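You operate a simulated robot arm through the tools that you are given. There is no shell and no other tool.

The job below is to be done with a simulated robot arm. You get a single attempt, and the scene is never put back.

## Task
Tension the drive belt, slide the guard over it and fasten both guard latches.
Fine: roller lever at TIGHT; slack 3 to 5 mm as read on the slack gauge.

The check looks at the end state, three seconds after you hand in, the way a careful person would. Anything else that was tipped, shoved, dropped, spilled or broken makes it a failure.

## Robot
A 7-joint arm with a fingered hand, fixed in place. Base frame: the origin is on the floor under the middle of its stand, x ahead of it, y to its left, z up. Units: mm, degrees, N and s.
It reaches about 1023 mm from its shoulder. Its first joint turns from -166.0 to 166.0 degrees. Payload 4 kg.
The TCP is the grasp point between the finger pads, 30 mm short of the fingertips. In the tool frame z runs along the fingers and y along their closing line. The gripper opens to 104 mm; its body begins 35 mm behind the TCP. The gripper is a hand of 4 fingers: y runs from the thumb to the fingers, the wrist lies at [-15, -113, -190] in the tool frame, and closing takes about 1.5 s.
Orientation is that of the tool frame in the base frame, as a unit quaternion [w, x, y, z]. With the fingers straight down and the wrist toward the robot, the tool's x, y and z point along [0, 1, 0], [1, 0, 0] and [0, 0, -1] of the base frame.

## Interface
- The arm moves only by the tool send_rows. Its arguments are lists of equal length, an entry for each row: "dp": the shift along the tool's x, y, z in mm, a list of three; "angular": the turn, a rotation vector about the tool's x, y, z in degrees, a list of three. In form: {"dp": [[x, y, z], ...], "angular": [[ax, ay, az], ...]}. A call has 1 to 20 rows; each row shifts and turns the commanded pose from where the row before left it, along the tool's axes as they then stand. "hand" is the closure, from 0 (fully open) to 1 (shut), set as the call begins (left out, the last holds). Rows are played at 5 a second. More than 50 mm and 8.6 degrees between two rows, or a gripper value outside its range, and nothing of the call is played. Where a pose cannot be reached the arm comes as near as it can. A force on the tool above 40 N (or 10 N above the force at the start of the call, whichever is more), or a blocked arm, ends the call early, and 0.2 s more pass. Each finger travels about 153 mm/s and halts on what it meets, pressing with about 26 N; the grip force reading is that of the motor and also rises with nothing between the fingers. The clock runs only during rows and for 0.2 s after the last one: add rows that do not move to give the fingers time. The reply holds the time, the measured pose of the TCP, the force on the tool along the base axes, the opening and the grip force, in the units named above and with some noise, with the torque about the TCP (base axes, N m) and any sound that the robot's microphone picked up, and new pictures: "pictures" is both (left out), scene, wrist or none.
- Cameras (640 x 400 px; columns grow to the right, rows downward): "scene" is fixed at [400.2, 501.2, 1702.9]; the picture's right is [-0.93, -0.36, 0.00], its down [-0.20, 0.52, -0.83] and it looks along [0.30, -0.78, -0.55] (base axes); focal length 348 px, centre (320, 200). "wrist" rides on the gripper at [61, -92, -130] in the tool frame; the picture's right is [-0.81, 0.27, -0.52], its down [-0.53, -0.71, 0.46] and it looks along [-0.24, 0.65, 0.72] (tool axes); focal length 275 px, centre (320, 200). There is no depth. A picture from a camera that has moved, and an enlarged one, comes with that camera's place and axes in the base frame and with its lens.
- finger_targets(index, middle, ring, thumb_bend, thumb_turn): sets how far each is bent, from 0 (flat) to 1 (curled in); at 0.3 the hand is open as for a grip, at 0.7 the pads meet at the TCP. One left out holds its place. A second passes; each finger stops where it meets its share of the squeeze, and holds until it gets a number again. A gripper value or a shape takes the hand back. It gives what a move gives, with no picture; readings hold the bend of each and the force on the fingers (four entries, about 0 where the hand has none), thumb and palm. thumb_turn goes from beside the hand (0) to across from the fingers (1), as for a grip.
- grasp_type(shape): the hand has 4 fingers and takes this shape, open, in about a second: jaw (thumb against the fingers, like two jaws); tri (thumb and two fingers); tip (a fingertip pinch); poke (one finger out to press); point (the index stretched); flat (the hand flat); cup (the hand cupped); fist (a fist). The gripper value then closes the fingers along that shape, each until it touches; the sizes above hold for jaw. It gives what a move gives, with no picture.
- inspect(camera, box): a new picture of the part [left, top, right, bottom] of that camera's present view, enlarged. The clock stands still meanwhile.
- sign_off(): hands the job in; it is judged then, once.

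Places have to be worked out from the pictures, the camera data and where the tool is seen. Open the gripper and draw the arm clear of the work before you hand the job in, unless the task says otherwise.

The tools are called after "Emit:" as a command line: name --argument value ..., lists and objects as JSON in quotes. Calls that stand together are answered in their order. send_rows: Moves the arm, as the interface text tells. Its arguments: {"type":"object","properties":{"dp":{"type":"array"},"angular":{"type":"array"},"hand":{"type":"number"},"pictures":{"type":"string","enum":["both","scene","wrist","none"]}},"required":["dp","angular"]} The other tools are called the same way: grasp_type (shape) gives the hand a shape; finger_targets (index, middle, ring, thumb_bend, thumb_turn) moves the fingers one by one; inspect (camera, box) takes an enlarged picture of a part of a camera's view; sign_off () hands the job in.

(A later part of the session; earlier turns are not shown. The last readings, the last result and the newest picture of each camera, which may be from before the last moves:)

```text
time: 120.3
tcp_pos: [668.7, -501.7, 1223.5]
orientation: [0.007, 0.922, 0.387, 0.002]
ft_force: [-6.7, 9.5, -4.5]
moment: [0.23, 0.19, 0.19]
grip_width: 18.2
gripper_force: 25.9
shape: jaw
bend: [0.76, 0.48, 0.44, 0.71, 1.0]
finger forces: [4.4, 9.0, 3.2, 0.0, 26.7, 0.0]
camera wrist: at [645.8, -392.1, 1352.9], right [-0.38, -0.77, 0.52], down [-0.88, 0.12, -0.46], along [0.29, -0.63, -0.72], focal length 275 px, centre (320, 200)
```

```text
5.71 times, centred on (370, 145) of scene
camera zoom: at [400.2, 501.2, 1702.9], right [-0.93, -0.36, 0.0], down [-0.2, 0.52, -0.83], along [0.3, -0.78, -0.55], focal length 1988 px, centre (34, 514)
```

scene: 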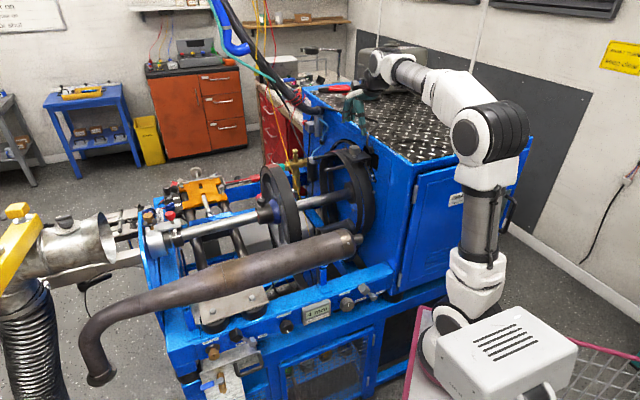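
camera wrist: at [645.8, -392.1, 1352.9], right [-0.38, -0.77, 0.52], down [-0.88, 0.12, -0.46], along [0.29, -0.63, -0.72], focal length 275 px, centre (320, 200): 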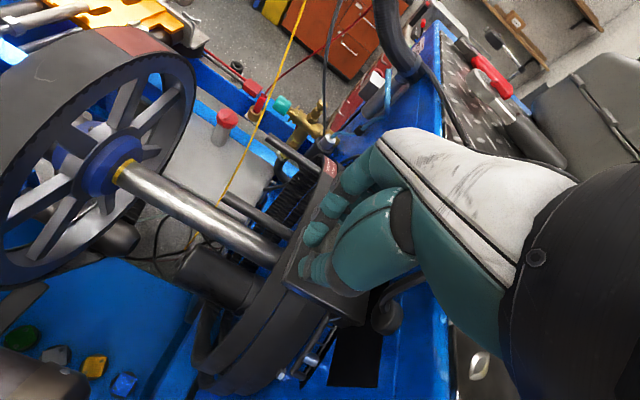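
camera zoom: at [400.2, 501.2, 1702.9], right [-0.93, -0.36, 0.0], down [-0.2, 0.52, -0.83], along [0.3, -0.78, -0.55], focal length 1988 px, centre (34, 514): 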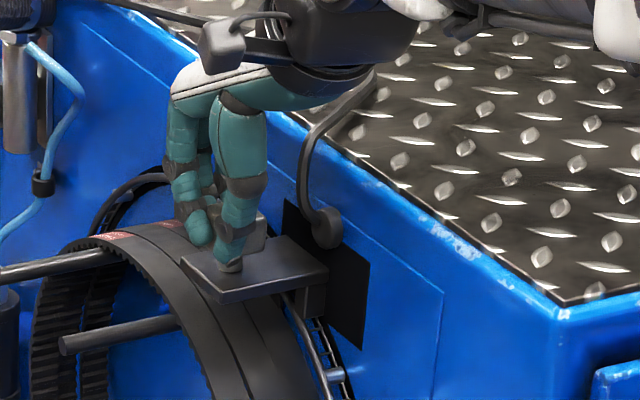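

The grip is on the knob's outer half (index curled past it). I reopen slightly, shift 10 mm toward the cabinet so the ring finger hooks behind it, and close again.

Emit:
send_rows --dp '[[0, 0, 0], [0, 0, 0], [0, 0, 0], [0, 0, 0], [-5, 2, 0], [-5, 0, 0], [0, 0, 0]]' --angular '[[0, 0, 0], [0, 0, 0], [0, 0, 0], [0, 0, 0], [0, 0, 0], [0, 0, 0], [0, 0, 0]]' --hand 0.25 --pictures "none"

Emit:
send_rows --dp '[[0, 0, 0], [0, 0, 0], [0, 0, 0], [0, 0, 0], [0, 0, 0], [0, 0, 0], [0, 0, 0], [0, 0, 0]]' --angular '[[0, 0, 0], [0, 0, 0], [0, 0, 0], [0, 0, 0], [0, 0, 0], [0, 0, 0], [0, 0, 0], [0, 0, 0]]' --hand 1.0 --pictures "wrist"

Emit:
inspect --camera "scene" --box '[330, 110, 410, 180]'

```text
time: 121.9
tcp_pos: [662.8, -509.9, 1222.6]
orientation: [0.007, 0.923, 0.385, 0.001]
ft_force: [0.0, 0.8, 0.2]
moment: [0.0, -0.02, -0.01]
grip_width: 77.6
gripper_force: 0.1
shape: jaw
bend: [0.27, 0.36, 0.33, 0.54, 0.99]
finger forces: [0.0, 0.0, 0.0, 0.0, 0.0, 0.0]
```

```text
time: 123.7
tcp_pos: [663.5, -510.8, 1224.1]
orientation: [0.008, 0.923, 0.385, 0.003]
ft_force: [-3.9, 2.4, -3.1]
moment: [0.08, 0.08, 0.01]
grip_width: 25.6
gripper_force: 26.4
shape: jaw
bend: [0.74, 0.49, 0.52, 0.73, 1.0]
finger forces: [12.7, 6.9, 0.0, 0.0, 23.9, 0.1]
camera wrist: at [640.3, -401.0, 1352.6], right [-0.38, -0.76, 0.52], down [-0.88, 0.12, -0.46], along [0.29, -0.63, -0.72], focal length 275 px, centre (320, 200)
```

wrist: 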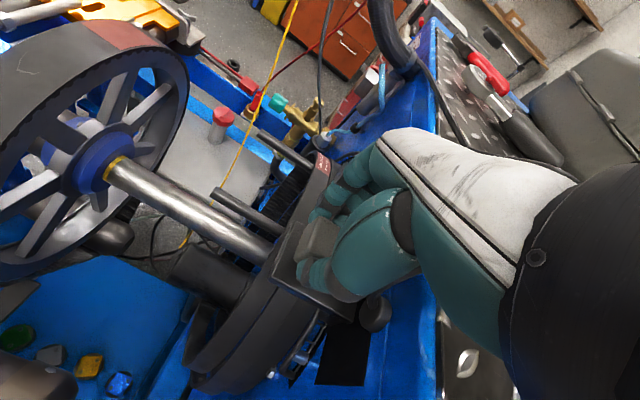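

```text
5.71 times, centred on (370, 145) of scene
camera zoom: at [400.2, 501.2, 1702.9], right [-0.93, -0.36, 0.0], down [-0.2, 0.52, -0.83], along [0.3, -0.78, -0.55], focal length 1988 px, centre (34, 514)
```

zoom: 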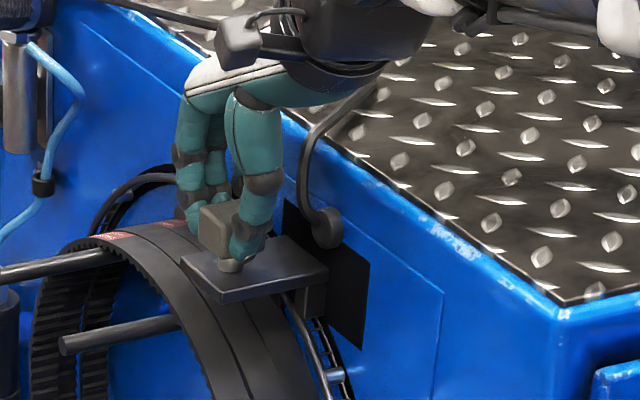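

Now the fingers are mostly behind the knob. I pull gently outward along +u (tool x) and watch force and motion.

Emit:
send_rows --dp '[[6, 0, 0], [8, 0, 0], [8, 0, 0], [8, 0, 0], [0, 0, 0]]' --angular '[[0, 0, 0], [0, 0, 0], [0, 0, 0], [0, 0, 0], [0, 0, 0]]' --pictures "wrist"

Emit:
inspect --camera "scene" --box '[310, 120, 410, 200]'

```text
time: 124.9
tcp_pos: [684.4, -488.6, 1223.2]
orientation: [0.006, 0.922, 0.387, 0.001]
ft_force: [2.5, -0.7, 2.5]
moment: [-0.05, -0.1, 0.02]
grip_width: 25.6
gripper_force: 26.2
shape: jaw
bend: [0.74, 0.49, 0.52, 0.74, 1.0]
finger forces: [15.7, 8.7, 0.1, 0.0, 22.8, 0.1]
camera wrist: at [660.8, -379.2, 1352.1], right [-0.38, -0.76, 0.52], down [-0.88, 0.12, -0.47], along [0.3, -0.63, -0.71], focal length 275 px, centre (320, 200)
```

wrist: 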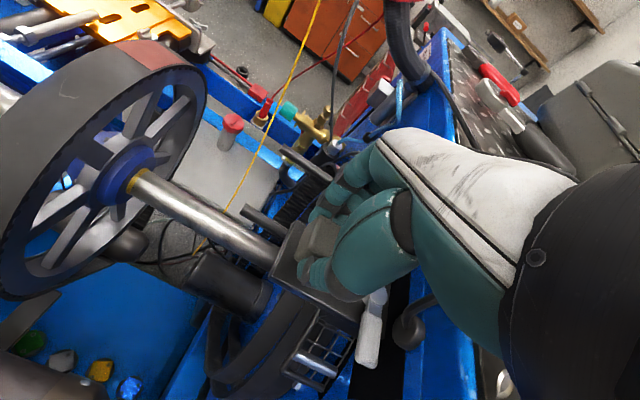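

```text
5.00 times, centred on (360, 160) of scene
camera zoom: at [400.2, 501.2, 1702.9], right [-0.93, -0.36, 0.0], down [-0.2, 0.52, -0.83], along [0.3, -0.78, -0.55], focal length 1740 px, centre (120, 400)
```

zoom: 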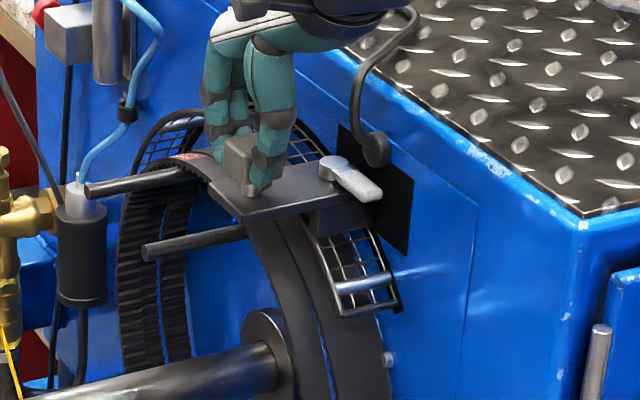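

The guard is sliding out — a mesh hood emerges, and a silver latch lever on its bracket came into view. I keep pulling.

Emit:
send_rows --dp '[[8, 0, 0], [8, 0, 0], [8, 0, 0], [8, 0, 0], [8, 0, 0], [0, 0, 0]]' --angular '[[0, 0, 0], [0, 0, 0], [0, 0, 0], [0, 0, 0], [0, 0, 0], [0, 0, 0]]' --pictures "wrist"

Emit:
inspect --camera "scene" --box '[300, 120, 410, 210]'

```text
time: 126.3
tcp_pos: [713.3, -459.6, 1222.9]
orientation: [0.007, 0.922, 0.387, 0.002]
ft_force: [0.2, 1.7, -0.1]
moment: [0.0, -0.05, 0.01]
grip_width: 25.7
gripper_force: 25.9
shape: jaw
bend: [0.74, 0.49, 0.52, 0.74, 1.0]
finger forces: [14.7, 7.8, 0.1, 0.1, 23.7, 0.0]
camera wrist: at [690.1, -350.3, 1352.3], right [-0.38, -0.77, 0.52], down [-0.88, 0.12, -0.46], along [0.29, -0.63, -0.72], focal length 275 px, centre (320, 200)
```

wrist: 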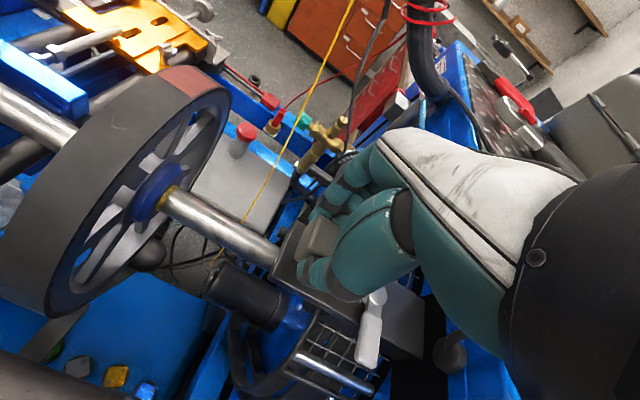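

```text
4.44 times, centred on (355, 165) of scene
camera zoom: at [400.2, 501.2, 1702.9], right [-0.93, -0.36, 0.0], down [-0.2, 0.52, -0.83], along [0.3, -0.78, -0.55], focal length 1547 px, centre (164, 356)
```

zoom: 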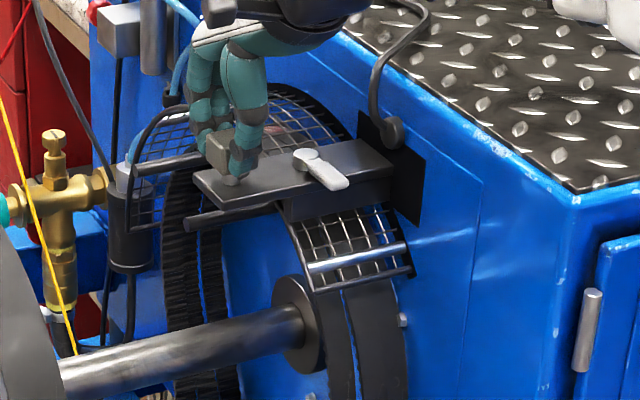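

Moving freely (about 70 mm so far). I continue pulling, watching for the end stop.

Emit:
send_rows --dp '[[8, 0, 0], [8, 0, 0], [8, 0, 0], [8, 0, 0], [0, 0, 0]]' --angular '[[0, 0, 0], [0, 0, 0], [0, 0, 0], [0, 0, 0], [0, 0, 0]]' --pictures "wrist"

Emit:
inspect --camera "scene" --box '[290, 120, 410, 220]'

```text
time: 127.5
tcp_pos: [736.5, -437.4, 1222.4]
orientation: [0.006, 0.922, 0.387, 0.002]
ft_force: [-1.0, 1.5, -4.2]
moment: [0.04, 0.04, -0.02]
grip_width: 26.0
gripper_force: 26.3
shape: jaw
bend: [0.74, 0.49, 0.52, 0.74, 1.0]
finger forces: [13.9, 7.3, 0.1, 0.0, 24.1, 0.1]
camera wrist: at [713.0, -327.8, 1352.7], right [-0.38, -0.77, 0.52], down [-0.88, 0.12, -0.46], along [0.29, -0.63, -0.72], focal length 275 px, centre (320, 200)
```

wrist: 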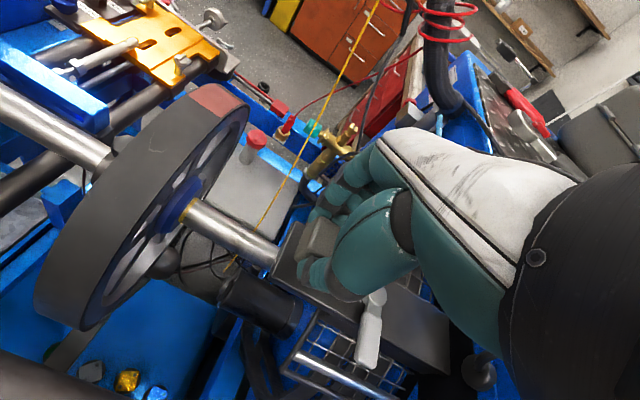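

```text
4.00 times, centred on (350, 170) of scene
camera zoom: at [400.2, 501.2, 1702.9], right [-0.93, -0.36, 0.0], down [-0.2, 0.52, -0.83], along [0.3, -0.78, -0.55], focal length 1392 px, centre (200, 320)
```

zoom: 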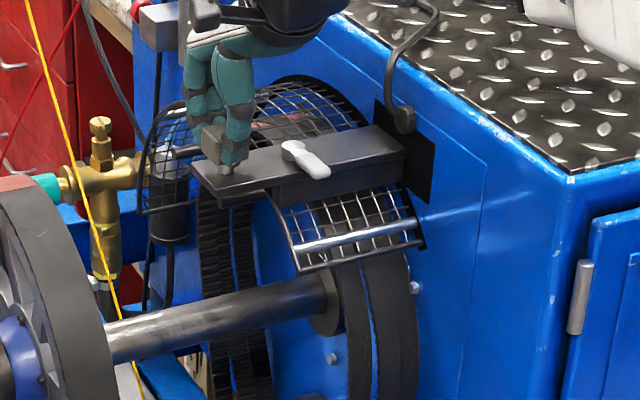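

Still moving freely at ~100 mm. I keep pulling to find the end stop.

Emit:
send_rows --dp '[[8, 0, 0], [8, 0, 0], [8, 0, 0], [8, 0, 0], [0, 0, 0]]' --angular '[[0, 0, 0], [0, 0, 0], [0, 0, 0], [0, 0, 0], [0, 0, 0]]' --pictures "wrist"

Emit:
inspect --camera "scene" --box '[290, 120, 410, 220]'

```text
time: 128.7
tcp_pos: [758.8, -413.7, 1221.8]
orientation: [0.007, 0.922, 0.387, 0.001]
ft_force: [1.7, -1.9, 3.3]
moment: [-0.14, -0.12, -0.01]
grip_width: 26.2
gripper_force: 25.8
shape: jaw
bend: [0.74, 0.49, 0.52, 0.74, 1.0]
finger forces: [16.3, 9.3, 0.1, 0.0, 22.7, 0.0]
camera wrist: at [735.0, -304.4, 1351.9], right [-0.38, -0.76, 0.52], down [-0.88, 0.12, -0.47], along [0.3, -0.63, -0.71], focal length 275 px, centre (320, 200)
```

wrist: 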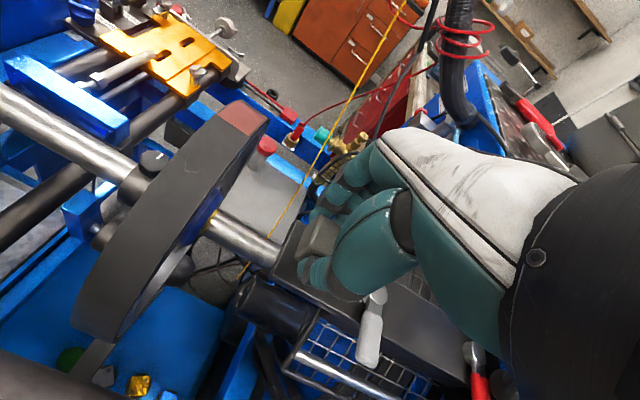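

```text
4.00 times, centred on (350, 170) of scene
camera zoom: at [400.2, 501.2, 1702.9], right [-0.93, -0.36, 0.0], down [-0.2, 0.52, -0.83], along [0.3, -0.78, -0.55], focal length 1392 px, centre (200, 320)
```

zoom: 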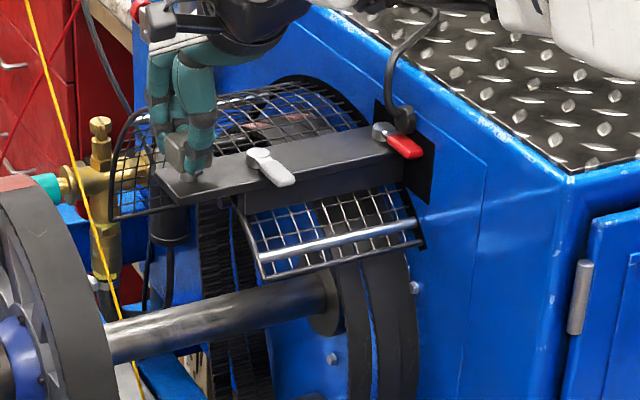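

A second latch with a red handle has emerged from the slot on the same bar. I continue pulling to the end stop.

Emit:
send_rows --dp '[[6, 0, 0], [6, 0, 0], [6, 0, 0], [6, 0, 0], [0, 0, 0]]' --angular '[[0, 0, 0], [0, 0, 0], [0, 0, 0], [0, 0, 0], [0, 0, 0]]' --pictures "wrist"

Emit:
inspect --camera "scene" --box '[290, 120, 410, 220]'

```text
time: 129.9
tcp_pos: [774.6, -397.1, 1223.2]
orientation: [0.007, 0.922, 0.386, 0.002]
ft_force: [3.4, -2.6, 2.1]
moment: [-0.19, -0.12, -0.02]
grip_width: 26.5
gripper_force: 25.7
shape: jaw
bend: [0.74, 0.48, 0.52, 0.74, 1.0]
finger forces: [16.7, 9.7, 0.0, 0.0, 22.0, 0.0]
camera wrist: at [751.3, -287.6, 1352.0], right [-0.38, -0.77, 0.52], down [-0.88, 0.12, -0.46], along [0.3, -0.63, -0.72], focal length 275 px, centre (320, 200)
```

wrist: 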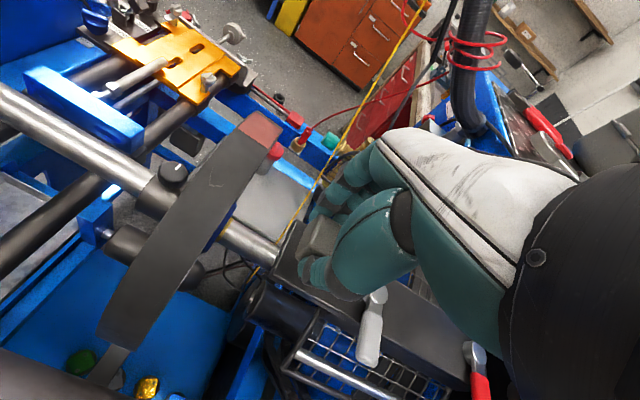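

```text
4.00 times, centred on (350, 170) of scene
camera zoom: at [400.2, 501.2, 1702.9], right [-0.93, -0.36, 0.0], down [-0.2, 0.52, -0.83], along [0.3, -0.78, -0.55], focal length 1392 px, centre (200, 320)
```

zoom: 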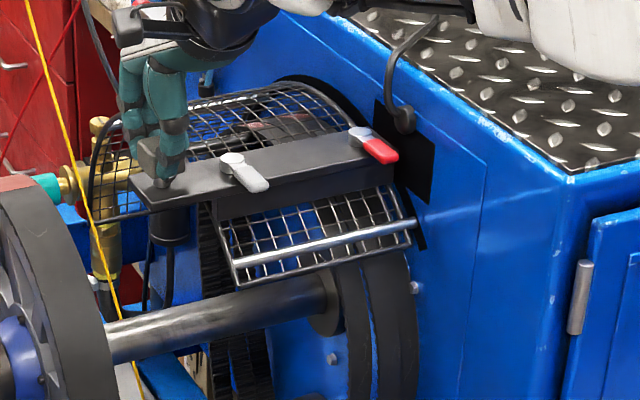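

Still sliding freely; the bar and both latches are now out. I continue carefully in small steps until it stops.

Emit:
send_rows --dp '[[5, 0, 0], [5, 0, 0], [5, 0, 0], [5, 0, 0], [0, 0, 0]]' --angular '[[0, 0, 0], [0, 0, 0], [0, 0, 0], [0, 0, 0], [0, 0, 0]]' --pictures "wrist"

Emit:
inspect --camera "scene" --box '[290, 120, 410, 220]'

```text
time: 131.1
tcp_pos: [787.7, -384.0, 1224.0]
orientation: [0.007, 0.922, 0.387, 0.002]
ft_force: [3.7, -5.0, 4.4]
moment: [-0.21, -0.21, 0.0]
grip_width: 26.8
gripper_force: 26.2
shape: jaw
bend: [0.74, 0.48, 0.52, 0.74, 1.0]
finger forces: [17.2, 10.2, 0.1, 0.1, 21.5, 0.0]
camera wrist: at [764.4, -273.7, 1351.9], right [-0.38, -0.77, 0.52], down [-0.88, 0.12, -0.46], along [0.29, -0.63, -0.72], focal length 275 px, centre (320, 200)
```

wrist: 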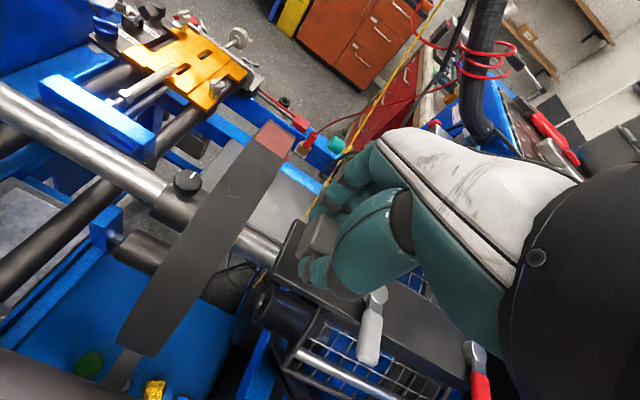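

```text
4.00 times, centred on (350, 170) of scene
camera zoom: at [400.2, 501.2, 1702.9], right [-0.93, -0.36, 0.0], down [-0.2, 0.52, -0.83], along [0.3, -0.78, -0.55], focal length 1392 px, centre (200, 320)
```

zoom: 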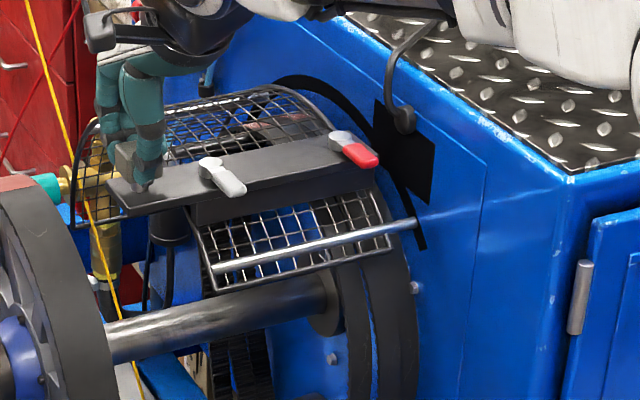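

The guard's rear rim has just cleared the cabinet wall, riding on two silver rods. I pull on in finer steps to feel for the end stop.

Emit:
send_rows --dp '[[4, 0, 0], [4, 0, 0], [4, 0, 0], [0, 0, 0]]' --angular '[[0, 0, 0], [0, 0, 0], [0, 0, 0], [0, 0, 0]]' --pictures "wrist"

Emit:
inspect --camera "scene" --box '[290, 120, 410, 220]'

```text
time: 132.1
tcp_pos: [796.1, -373.7, 1222.1]
orientation: [0.007, 0.922, 0.386, 0.002]
ft_force: [1.9, -3.5, 6.2]
moment: [-0.18, -0.12, -0.05]
grip_width: 26.8
gripper_force: 25.6
shape: jaw
bend: [0.74, 0.48, 0.52, 0.74, 1.0]
finger forces: [16.4, 9.5, 0.0, 0.0, 22.7, 0.0]
camera wrist: at [773.1, -265.2, 1351.8], right [-0.38, -0.76, 0.52], down [-0.88, 0.12, -0.46], along [0.29, -0.63, -0.72], focal length 275 px, centre (320, 200)
```

wrist: 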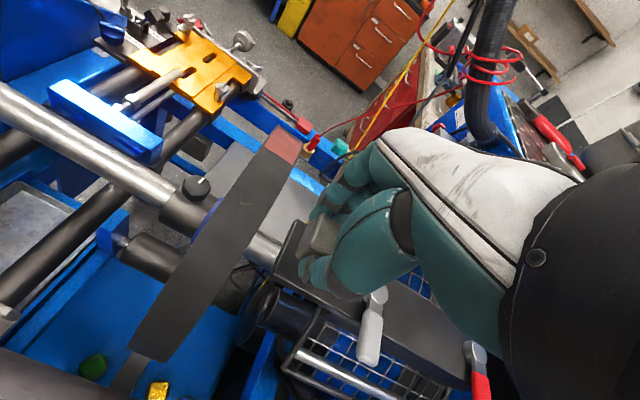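

```text
4.00 times, centred on (350, 170) of scene
camera zoom: at [400.2, 501.2, 1702.9], right [-0.93, -0.36, 0.0], down [-0.2, 0.52, -0.83], along [0.3, -0.78, -0.55], focal length 1392 px, centre (200, 320)
```

zoom: 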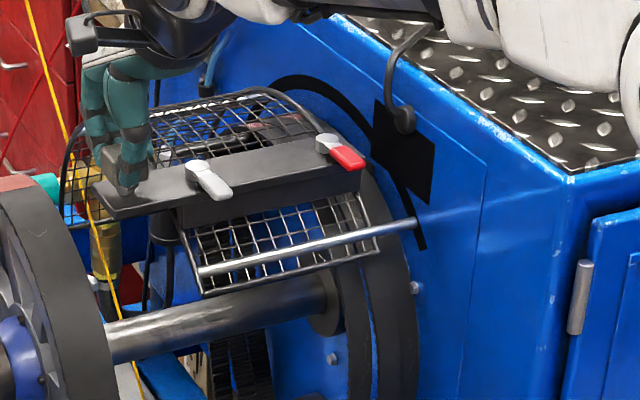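

No stop yet, and the rear belt edge is beginning to show behind the guard, so I may be going too far. I stop and look closely at the latches and rails.

Emit:
inspect --camera "scene" --box '[325, 145, 385, 185]'

Emit:
inspect --camera "scene" --box '[300, 130, 400, 210]'

Emit:
inspect --camera "wrist" --box '[260, 230, 500, 400]'

```text
10.00 times, centred on (355, 165) of scene
camera zoom: at [400.2, 501.2, 1702.9], right [-0.93, -0.36, 0.0], down [-0.2, 0.52, -0.83], along [0.3, -0.78, -0.55], focal length 3480 px, centre (-30, 550)
```

zoom: 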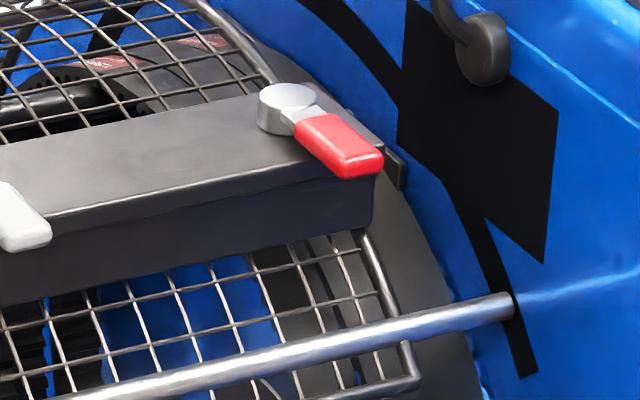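

```text
5.00 times, centred on (350, 170) of scene
camera zoom: at [400.2, 501.2, 1702.9], right [-0.93, -0.36, 0.0], down [-0.2, 0.52, -0.83], along [0.3, -0.78, -0.55], focal length 1740 px, centre (170, 350)
```

zoom: 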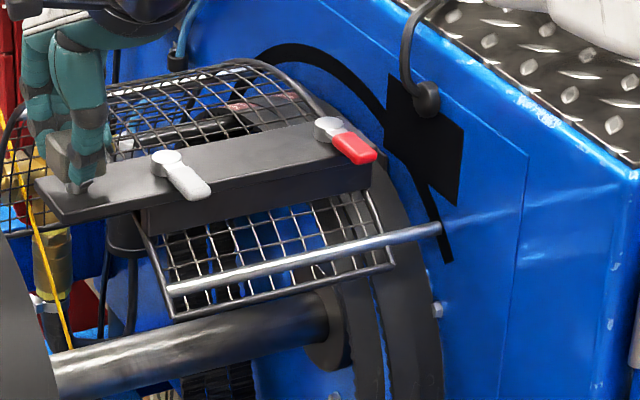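

```text
2.35 times, centred on (380, 315) of wrist
camera zoom: at [773.1, -265.2, 1351.8], right [-0.38, -0.76, 0.52], down [-0.88, 0.12, -0.46], along [0.29, -0.63, -0.72], focal length 648 px, centre (179, -71)
```

zoom: 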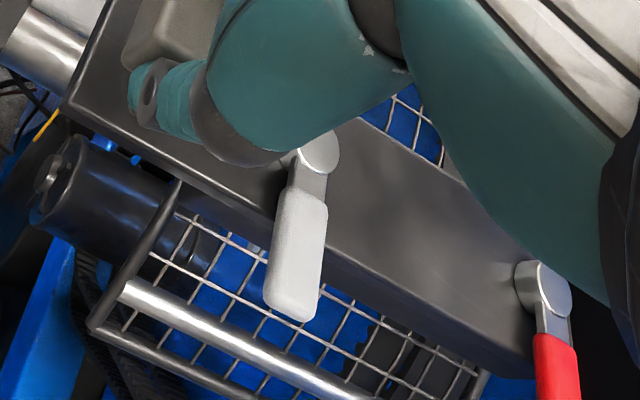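

The guard spans about 157 mm and has travelled ~190 mm. To learn where its travel ends, I pull a bit further in fine steps and watch the force.

Emit:
send_rows --dp '[[3, 0, 0], [3, 0, 0], [3, 0, 0], [3, 0, 0], [0, 0, 0]]' --angular '[[0, 0, 0], [0, 0, 0], [0, 0, 0], [0, 0, 0], [0, 0, 0]]' --pictures "none"

Emit:
inspect --camera "scene" --box '[290, 130, 410, 210]'

```text
time: 133.3
tcp_pos: [806.0, -367.0, 1222.5]
orientation: [0.006, 0.923, 0.386, 0.001]
ft_force: [-3.3, 0.3, -1.3]
moment: [-0.02, 0.02, 0.02]
grip_width: 26.6
gripper_force: 25.9
shape: jaw
bend: [0.74, 0.48, 0.52, 0.74, 1.0]
finger forces: [14.1, 8.1, 0.0, 0.0, 24.7, 0.1]
```

```text
5.00 times, centred on (350, 170) of scene
camera zoom: at [400.2, 501.2, 1702.9], right [-0.93, -0.36, 0.0], down [-0.2, 0.52, -0.83], along [0.3, -0.78, -0.55], focal length 1740 px, centre (170, 350)
```

zoom: 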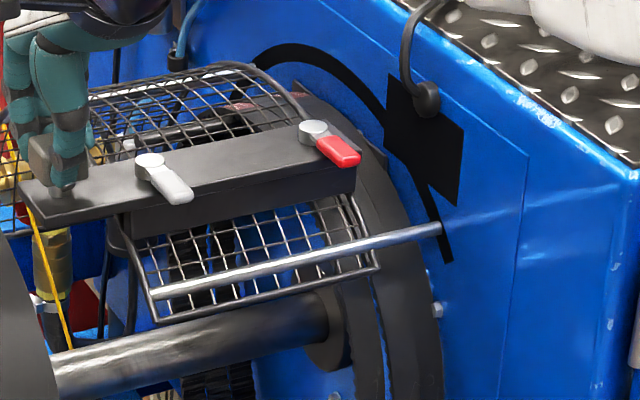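

Still no stop, and the rear belt is clearly uncovered now, so the guard has gone too far. I look closely for the parts the latches should catch (a small black tab near the bar's rear end).

Emit:
inspect --camera "scene" --box '[340, 140, 390, 175]'

Emit:
inspect --camera "scene" --box '[310, 140, 350, 170]'

Emit:
inspect --camera "wrist" --box '[320, 230, 560, 400]'

```text
11.43 times, centred on (365, 158) of scene
camera zoom: at [400.2, 501.2, 1702.9], right [-0.93, -0.36, 0.0], down [-0.2, 0.52, -0.83], along [0.3, -0.78, -0.55], focal length 3977 px, centre (-194, 686)
```

zoom: 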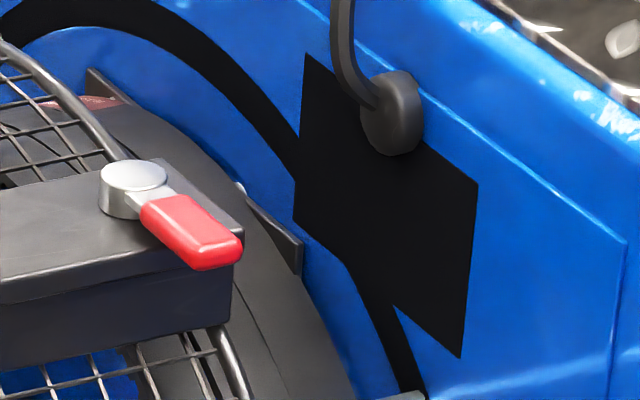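

```text
13.33 times, centred on (330, 155) of scene
camera zoom: at [400.2, 501.2, 1702.9], right [-0.93, -0.36, 0.0], down [-0.2, 0.52, -0.83], along [0.3, -0.78, -0.55], focal length 4640 px, centre (187, 800)
```

zoom: 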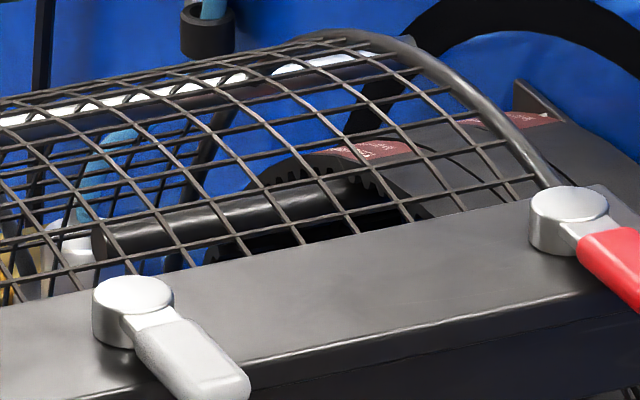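

```text
2.35 times, centred on (440, 315) of wrist
camera zoom: at [781.9, -257.4, 1352.4], right [-0.38, -0.77, 0.52], down [-0.88, 0.12, -0.46], along [0.29, -0.63, -0.72], focal length 648 px, centre (38, -71)
```

zoom: 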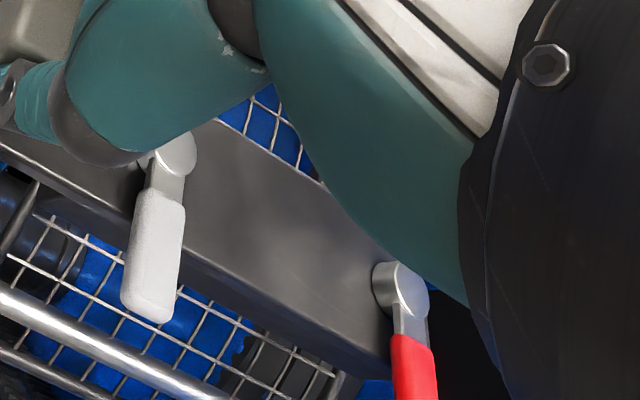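

The guard has long travel, and the flywheel's rim also has a red patch like the belts' labels — I check whether another belt runs there.

Emit:
inspect --camera "scene" --box '[255, 155, 305, 190]'

Emit:
inspect --camera "wrist" --box '[100, 100, 330, 370]'

Emit:
inspect --camera "scene" --box '[250, 160, 390, 270]'

```text
11.43 times, centred on (280, 172) of scene
camera zoom: at [400.2, 501.2, 1702.9], right [-0.93, -0.36, 0.0], down [-0.2, 0.52, -0.83], along [0.3, -0.78, -0.55], focal length 3977 px, centre (777, 514)
```

zoom: 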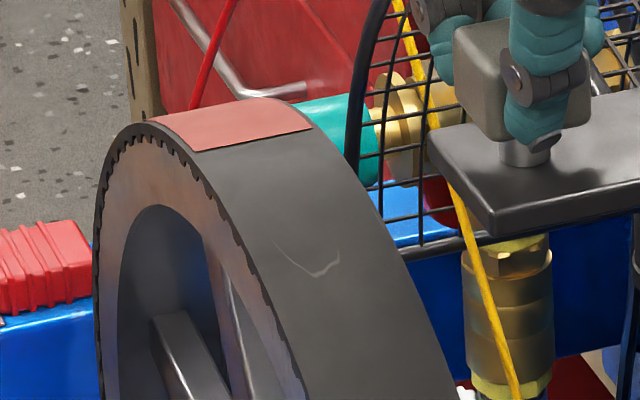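

```text
1.48 times, centred on (215, 235) of wrist
camera zoom: at [781.9, -257.4, 1352.4], right [-0.38, -0.77, 0.52], down [-0.88, 0.12, -0.46], along [0.29, -0.63, -0.72], focal length 408 px, centre (476, 148)
```

zoom: 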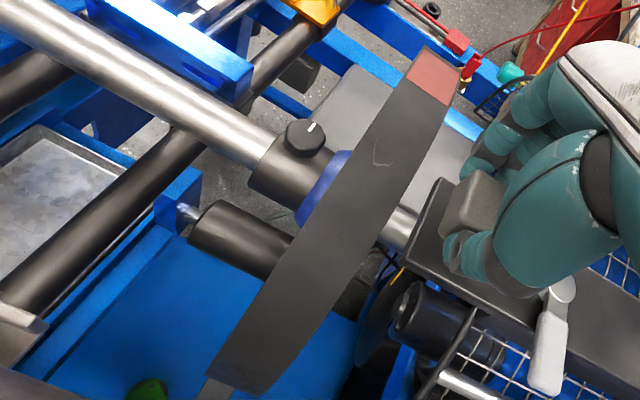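

```text
3.64 times, centred on (320, 215) of scene
camera zoom: at [400.2, 501.2, 1702.9], right [-0.93, -0.36, 0.0], down [-0.2, 0.52, -0.83], along [0.3, -0.78, -0.55], focal length 1265 px, centre (320, 146)
```

zoom: 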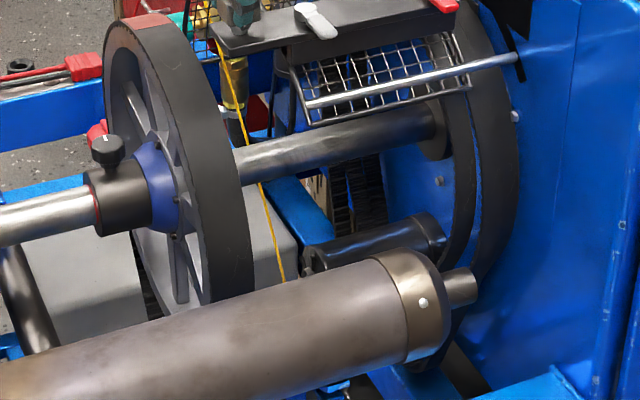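

Now it makes sense: the two labelled belts are spares on pegs, while the working belt runs around the big wheel with the red splice, further out. The guard must slide on until it covers that wheel, so I keep pulling along +u with checks.

Emit:
send_rows --dp '[[8, 0, 0], [8, 0, 0], [8, 0, 0], [8, 0, 0], [0, 0, 0]]' --angular '[[0, 0, 0], [0, 0, 0], [0, 0, 0], [0, 0, 0], [0, 0, 0]]' --pictures "wrist"

Emit:
inspect --camera "scene" --box '[250, 130, 390, 240]'

```text
time: 134.5
tcp_pos: [829.3, -342.3, 1223.3]
orientation: [0.007, 0.922, 0.387, 0.001]
ft_force: [2.0, 1.3, -0.9]
moment: [-0.02, -0.11, 0.01]
grip_width: 26.5
gripper_force: 25.9
shape: jaw
bend: [0.74, 0.48, 0.52, 0.74, 1.0]
finger forces: [15.4, 9.1, 0.1, 0.0, 23.6, 0.1]
camera wrist: at [805.3, -233.6, 1352.2], right [-0.38, -0.77, 0.52], down [-0.88, 0.12, -0.47], along [0.3, -0.63, -0.72], focal length 275 px, centre (320, 200)
```

wrist: 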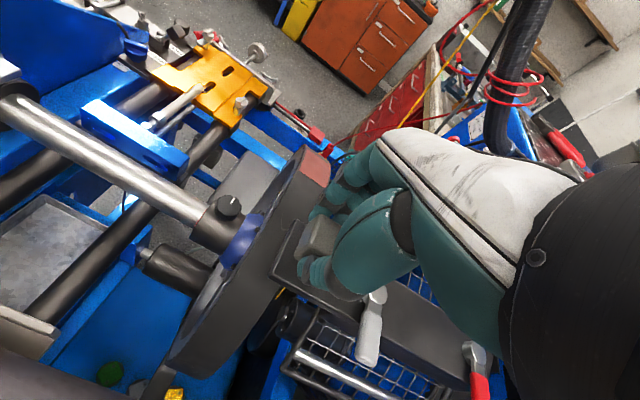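

```text
3.64 times, centred on (320, 185) of scene
camera zoom: at [400.2, 501.2, 1702.9], right [-0.93, -0.36, 0.0], down [-0.2, 0.52, -0.83], along [0.3, -0.78, -0.55], focal length 1265 px, centre (320, 254)
```

zoom: 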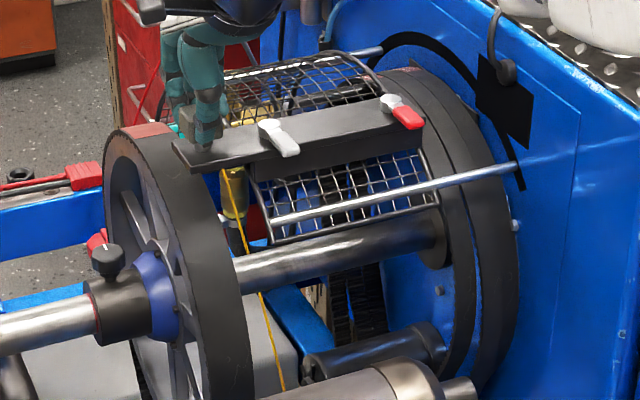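

It slides freely toward the wheel. I continue.

Emit:
send_rows --dp '[[8, 0, 0], [8, 0, 0], [8, 0, 0], [8, 0, 0], [8, 0, 0], [0, 0, 0]]' --angular '[[0, 0, 0], [0, 0, 0], [0, 0, 0], [0, 0, 0], [0, 0, 0], [0, 0, 0]]' --pictures "wrist"

Emit:
inspect --camera "scene" --box '[250, 130, 390, 240]'

```text
time: 135.9
tcp_pos: [856.1, -314.7, 1223.4]
orientation: [0.007, 0.922, 0.387, 0.002]
ft_force: [4.3, -3.1, 2.9]
moment: [-0.19, -0.19, 0.03]
grip_width: 26.6
gripper_force: 25.9
shape: jaw
bend: [0.74, 0.48, 0.52, 0.74, 1.0]
finger forces: [17.1, 10.2, 0.0, 0.0, 21.4, 0.0]
camera wrist: at [832.6, -205.3, 1352.0], right [-0.38, -0.77, 0.52], down [-0.88, 0.12, -0.46], along [0.3, -0.63, -0.72], focal length 275 px, centre (320, 200)
```

wrist: 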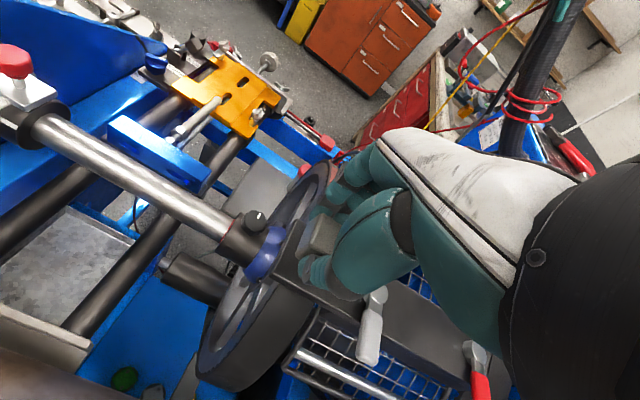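

```text
3.64 times, centred on (320, 185) of scene
camera zoom: at [400.2, 501.2, 1702.9], right [-0.93, -0.36, 0.0], down [-0.2, 0.52, -0.83], along [0.3, -0.78, -0.55], focal length 1265 px, centre (320, 254)
```

zoom: 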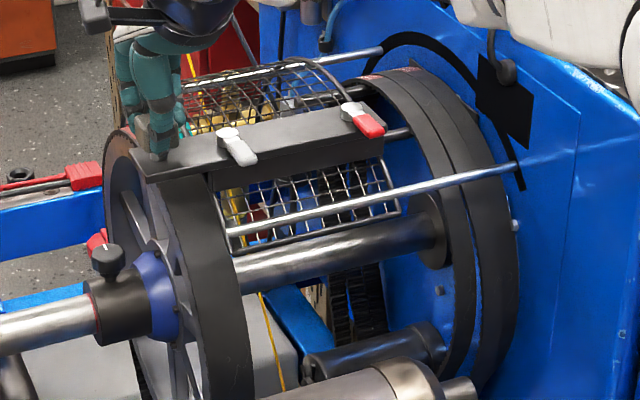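

The plate passes over the wheel and the mesh reaches its edge. I continue in steps.

Emit:
send_rows --dp '[[7, 0, 0], [7, 0, 0], [7, 0, 0], [7, 0, 0], [7, 0, 0], [0, 0, 0]]' --angular '[[0, 0, 0], [0, 0, 0], [0, 0, 0], [0, 0, 0], [0, 0, 0], [0, 0, 0]]' --pictures "wrist"

Emit:
inspect --camera "scene" --box '[250, 130, 390, 240]'

```text
time: 137.3
tcp_pos: [881.6, -289.6, 1223.7]
orientation: [0.008, 0.922, 0.387, 0.001]
ft_force: [1.7, -2.1, 6.6]
moment: [-0.13, -0.16, -0.01]
grip_width: 26.6
gripper_force: 25.9
shape: jaw
bend: [0.74, 0.48, 0.52, 0.74, 1.0]
finger forces: [16.2, 9.5, 0.0, 0.0, 23.2, 0.0]
camera wrist: at [857.5, -180.8, 1351.8], right [-0.38, -0.77, 0.52], down [-0.88, 0.12, -0.46], along [0.29, -0.63, -0.72], focal length 275 px, centre (320, 200)
```

wrist: 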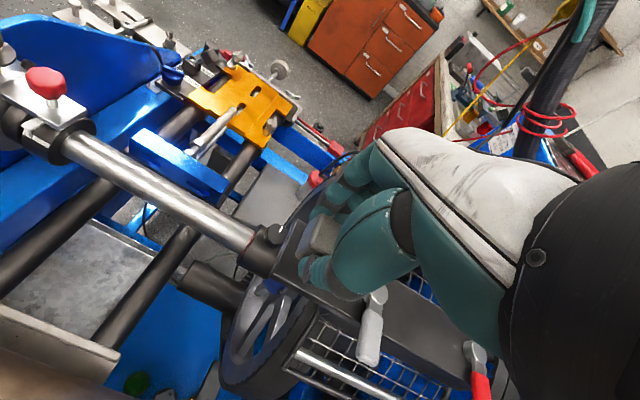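

```text
3.64 times, centred on (320, 185) of scene
camera zoom: at [400.2, 501.2, 1702.9], right [-0.93, -0.36, 0.0], down [-0.2, 0.52, -0.83], along [0.3, -0.78, -0.55], focal length 1265 px, centre (320, 254)
```

zoom: 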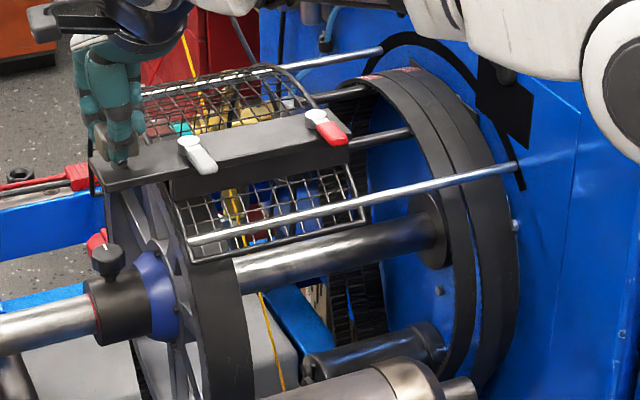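

The guard is now partly over the wheel. I continue until it stops.

Emit:
send_rows --dp '[[6, 0, 0], [6, 0, 0], [6, 0, 0], [6, 0, 0], [6, 0, 0], [0, 0, 0]]' --angular '[[0, 0, 0], [0, 0, 0], [0, 0, 0], [0, 0, 0], [0, 0, 0], [0, 0, 0]]' --pictures "wrist"

Emit:
inspect --camera "scene" --box '[240, 130, 380, 240]'

```text
time: 138.7
tcp_pos: [902.0, -268.3, 1223.1]
orientation: [0.007, 0.922, 0.387, 0.002]
ft_force: [2.5, -3.0, 5.8]
moment: [-0.17, -0.17, -0.02]
grip_width: 26.8
gripper_force: 26.3
shape: jaw
bend: [0.74, 0.48, 0.52, 0.74, 1.0]
finger forces: [16.8, 9.9, 0.1, 0.1, 22.6, 0.0]
camera wrist: at [879.0, -159.2, 1351.8], right [-0.38, -0.77, 0.52], down [-0.88, 0.12, -0.46], along [0.3, -0.63, -0.72], focal length 275 px, centre (320, 200)
```

wrist: 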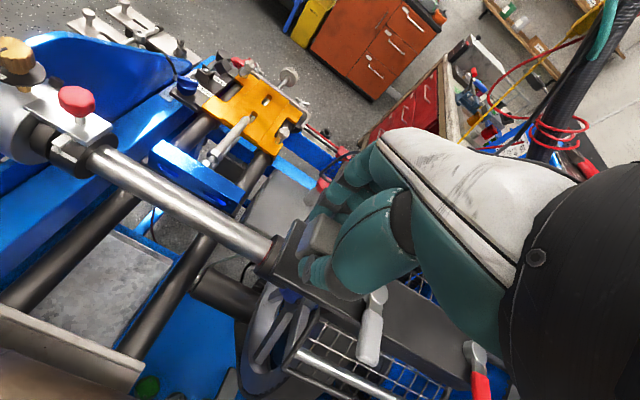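

```text
3.64 times, centred on (310, 185) of scene
camera zoom: at [400.2, 501.2, 1702.9], right [-0.93, -0.36, 0.0], down [-0.2, 0.52, -0.83], along [0.3, -0.78, -0.55], focal length 1265 px, centre (356, 254)
```

zoom: 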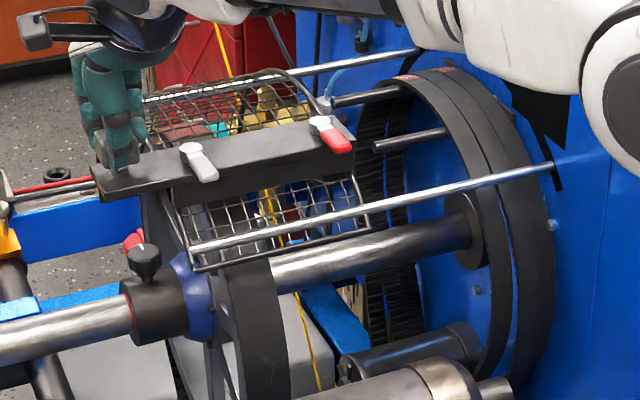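

About 340 mm travelled; the mesh now spans the wheel rim. I keep pulling gently to find the stop.

Emit:
send_rows --dp '[[5, 0, 0], [5, 0, 0], [5, 0, 0], [5, 0, 0], [0, 0, 0]]' --angular '[[0, 0, 0], [0, 0, 0], [0, 0, 0], [0, 0, 0], [0, 0, 0]]' --pictures "none"

Emit:
inspect --camera "scene" --box '[240, 130, 380, 240]'

```text
time: 139.9
tcp_pos: [914.2, -255.8, 1223.8]
orientation: [0.007, 0.922, 0.386, 0.002]
ft_force: [3.2, -5.1, 4.0]
moment: [-0.22, -0.18, 0.0]
grip_width: 26.9
gripper_force: 25.7
shape: jaw
bend: [0.74, 0.48, 0.52, 0.74, 1.0]
finger forces: [17.2, 10.2, 0.1, 0.0, 21.8, 0.0]
```

```text
3.64 times, centred on (310, 185) of scene
camera zoom: at [400.2, 501.2, 1702.9], right [-0.93, -0.36, 0.0], down [-0.2, 0.52, -0.83], along [0.3, -0.78, -0.55], focal length 1265 px, centre (356, 254)
```

zoom: 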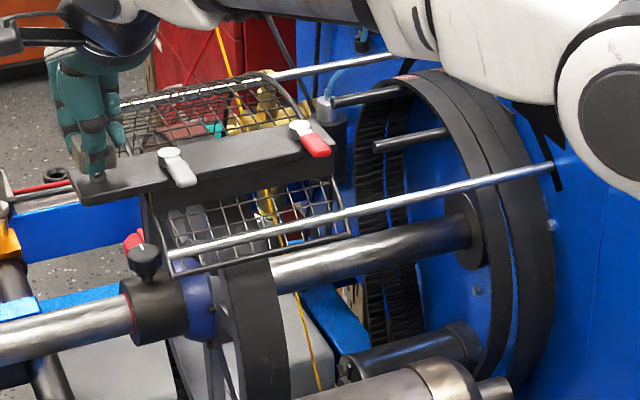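

The guard is about centred on the wheel now. I feel for the stop with small steps.

Emit:
send_rows --dp '[[3, 0, 0], [3, 0, 0], [3, 0, 0], [0, 0, 0]]' --angular '[[0, 0, 0], [0, 0, 0], [0, 0, 0], [0, 0, 0]]' --pictures "none"

Emit:
inspect --camera "scene" --box '[240, 130, 380, 240]'

```text
time: 140.9
tcp_pos: [924.2, -247.7, 1222.3]
orientation: [0.006, 0.922, 0.386, 0.002]
ft_force: [3.5, -4.3, 3.1]
moment: [-0.23, -0.17, 0.0]
grip_width: 27.1
gripper_force: 25.9
shape: jaw
bend: [0.74, 0.48, 0.52, 0.74, 1.0]
finger forces: [17.2, 10.3, 0.1, 0.1, 21.7, 0.0]
```

```text
3.64 times, centred on (310, 185) of scene
camera zoom: at [400.2, 501.2, 1702.9], right [-0.93, -0.36, 0.0], down [-0.2, 0.52, -0.83], along [0.3, -0.78, -0.55], focal length 1265 px, centre (356, 254)
```

zoom: 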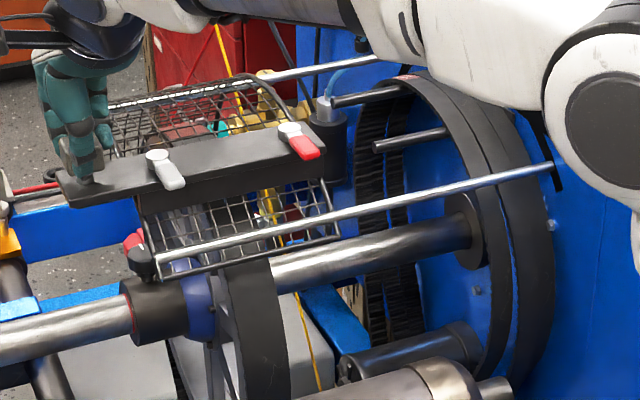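

Still free at ~368 mm. I try a little more to find a definite stop.

Emit:
send_rows --dp '[[4, 0, 0], [4, 0, 0], [4, 0, 0], [4, 0, 0], [0, 0, 0]]' --angular '[[0, 0, 0], [0, 0, 0], [0, 0, 0], [0, 0, 0], [0, 0, 0]]' --pictures "none"

Emit:
inspect --camera "scene" --box '[240, 130, 380, 240]'

```text
time: 142.1
tcp_pos: [933.8, -234.5, 1221.7]
orientation: [0.007, 0.922, 0.387, 0.001]
ft_force: [3.2, -4.9, 4.5]
moment: [-0.21, -0.2, 0.02]
grip_width: 27.1
gripper_force: 26.1
shape: jaw
bend: [0.74, 0.47, 0.52, 0.74, 1.0]
finger forces: [17.5, 10.6, 0.1, 0.1, 21.3, 0.0]
```

```text
3.64 times, centred on (310, 185) of scene
camera zoom: at [400.2, 501.2, 1702.9], right [-0.93, -0.36, 0.0], down [-0.2, 0.52, -0.83], along [0.3, -0.78, -0.55], focal length 1265 px, centre (356, 254)
```

zoom: 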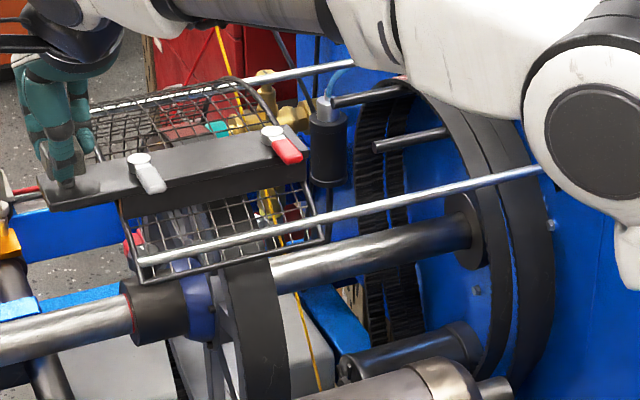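

At ~384 mm the guard still covers the wheel (wheel spans roughly 284–333 mm from the wall, guard 247–404). I try another small pull for the stop.

Emit:
send_rows --dp '[[4, 0, 0], [4, 0, 0], [4, 0, 0], [4, 0, 0], [0, 0, 0]]' --angular '[[0, 0, 0], [0, 0, 0], [0, 0, 0], [0, 0, 0], [0, 0, 0]]' --pictures "wrist"

Emit:
inspect --camera "scene" --box '[220, 130, 360, 240]'

```text
time: 143.3
tcp_pos: [944.4, -224.0, 1223.8]
orientation: [0.007, 0.922, 0.386, 0.002]
ft_force: [3.9, -6.3, 2.5]
moment: [-0.26, -0.21, -0.02]
grip_width: 27.2
gripper_force: 26.2
shape: jaw
bend: [0.74, 0.47, 0.52, 0.74, 1.0]
finger forces: [17.8, 10.8, 0.0, 0.1, 20.7, 0.0]
camera wrist: at [921.9, -115.3, 1351.9], right [-0.38, -0.77, 0.52], down [-0.88, 0.12, -0.46], along [0.29, -0.63, -0.72], focal length 275 px, centre (320, 200)
```

wrist: 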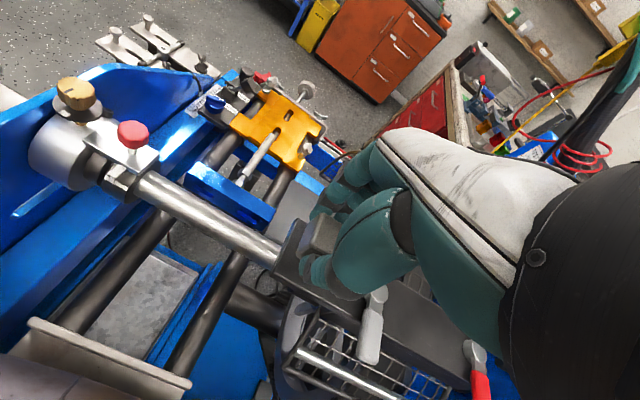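

```text
3.64 times, centred on (290, 185) of scene
camera zoom: at [400.2, 501.2, 1702.9], right [-0.93, -0.36, 0.0], down [-0.2, 0.52, -0.83], along [0.3, -0.78, -0.55], focal length 1265 px, centre (429, 254)
```

zoom: 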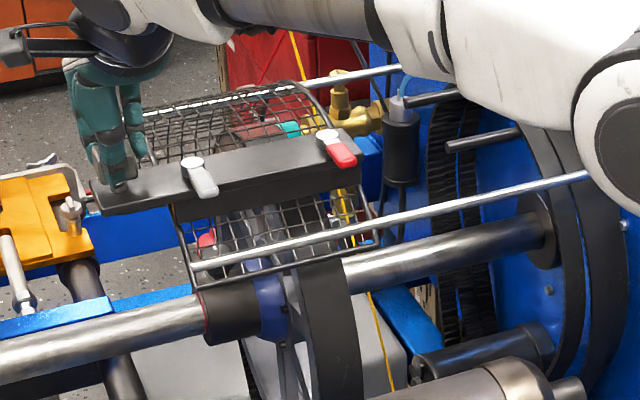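

No stop yet at ~399 mm. I test just a few millimetres more, since the end of travel could be right here.

Emit:
send_rows --dp '[[3, 0, 0], [3, 0, 0], [3, 0, 0], [0, 0, 0]]' --angular '[[0, 0, 0], [0, 0, 0], [0, 0, 0], [0, 0, 0]]' --pictures "none"

Emit:
inspect --camera "scene" --box '[220, 130, 360, 240]'

```text
time: 144.3
tcp_pos: [951.0, -218.2, 1221.9]
orientation: [0.007, 0.923, 0.385, 0.001]
ft_force: [6.2, -7.2, 3.8]
moment: [-0.32, -0.26, 0.0]
grip_width: 27.5
gripper_force: 26.1
shape: jaw
bend: [0.74, 0.47, 0.52, 0.74, 1.0]
finger forces: [18.0, 11.0, 0.1, 0.0, 20.2, 0.1]
```

```text
3.64 times, centred on (290, 185) of scene
camera zoom: at [400.2, 501.2, 1702.9], right [-0.93, -0.36, 0.0], down [-0.2, 0.52, -0.83], along [0.3, -0.78, -0.55], focal length 1265 px, centre (429, 254)
```

zoom: 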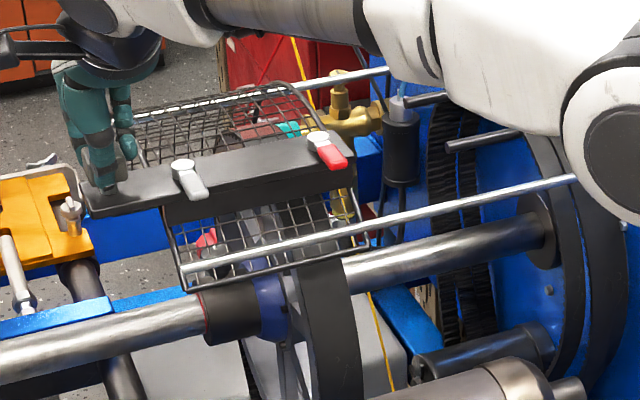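

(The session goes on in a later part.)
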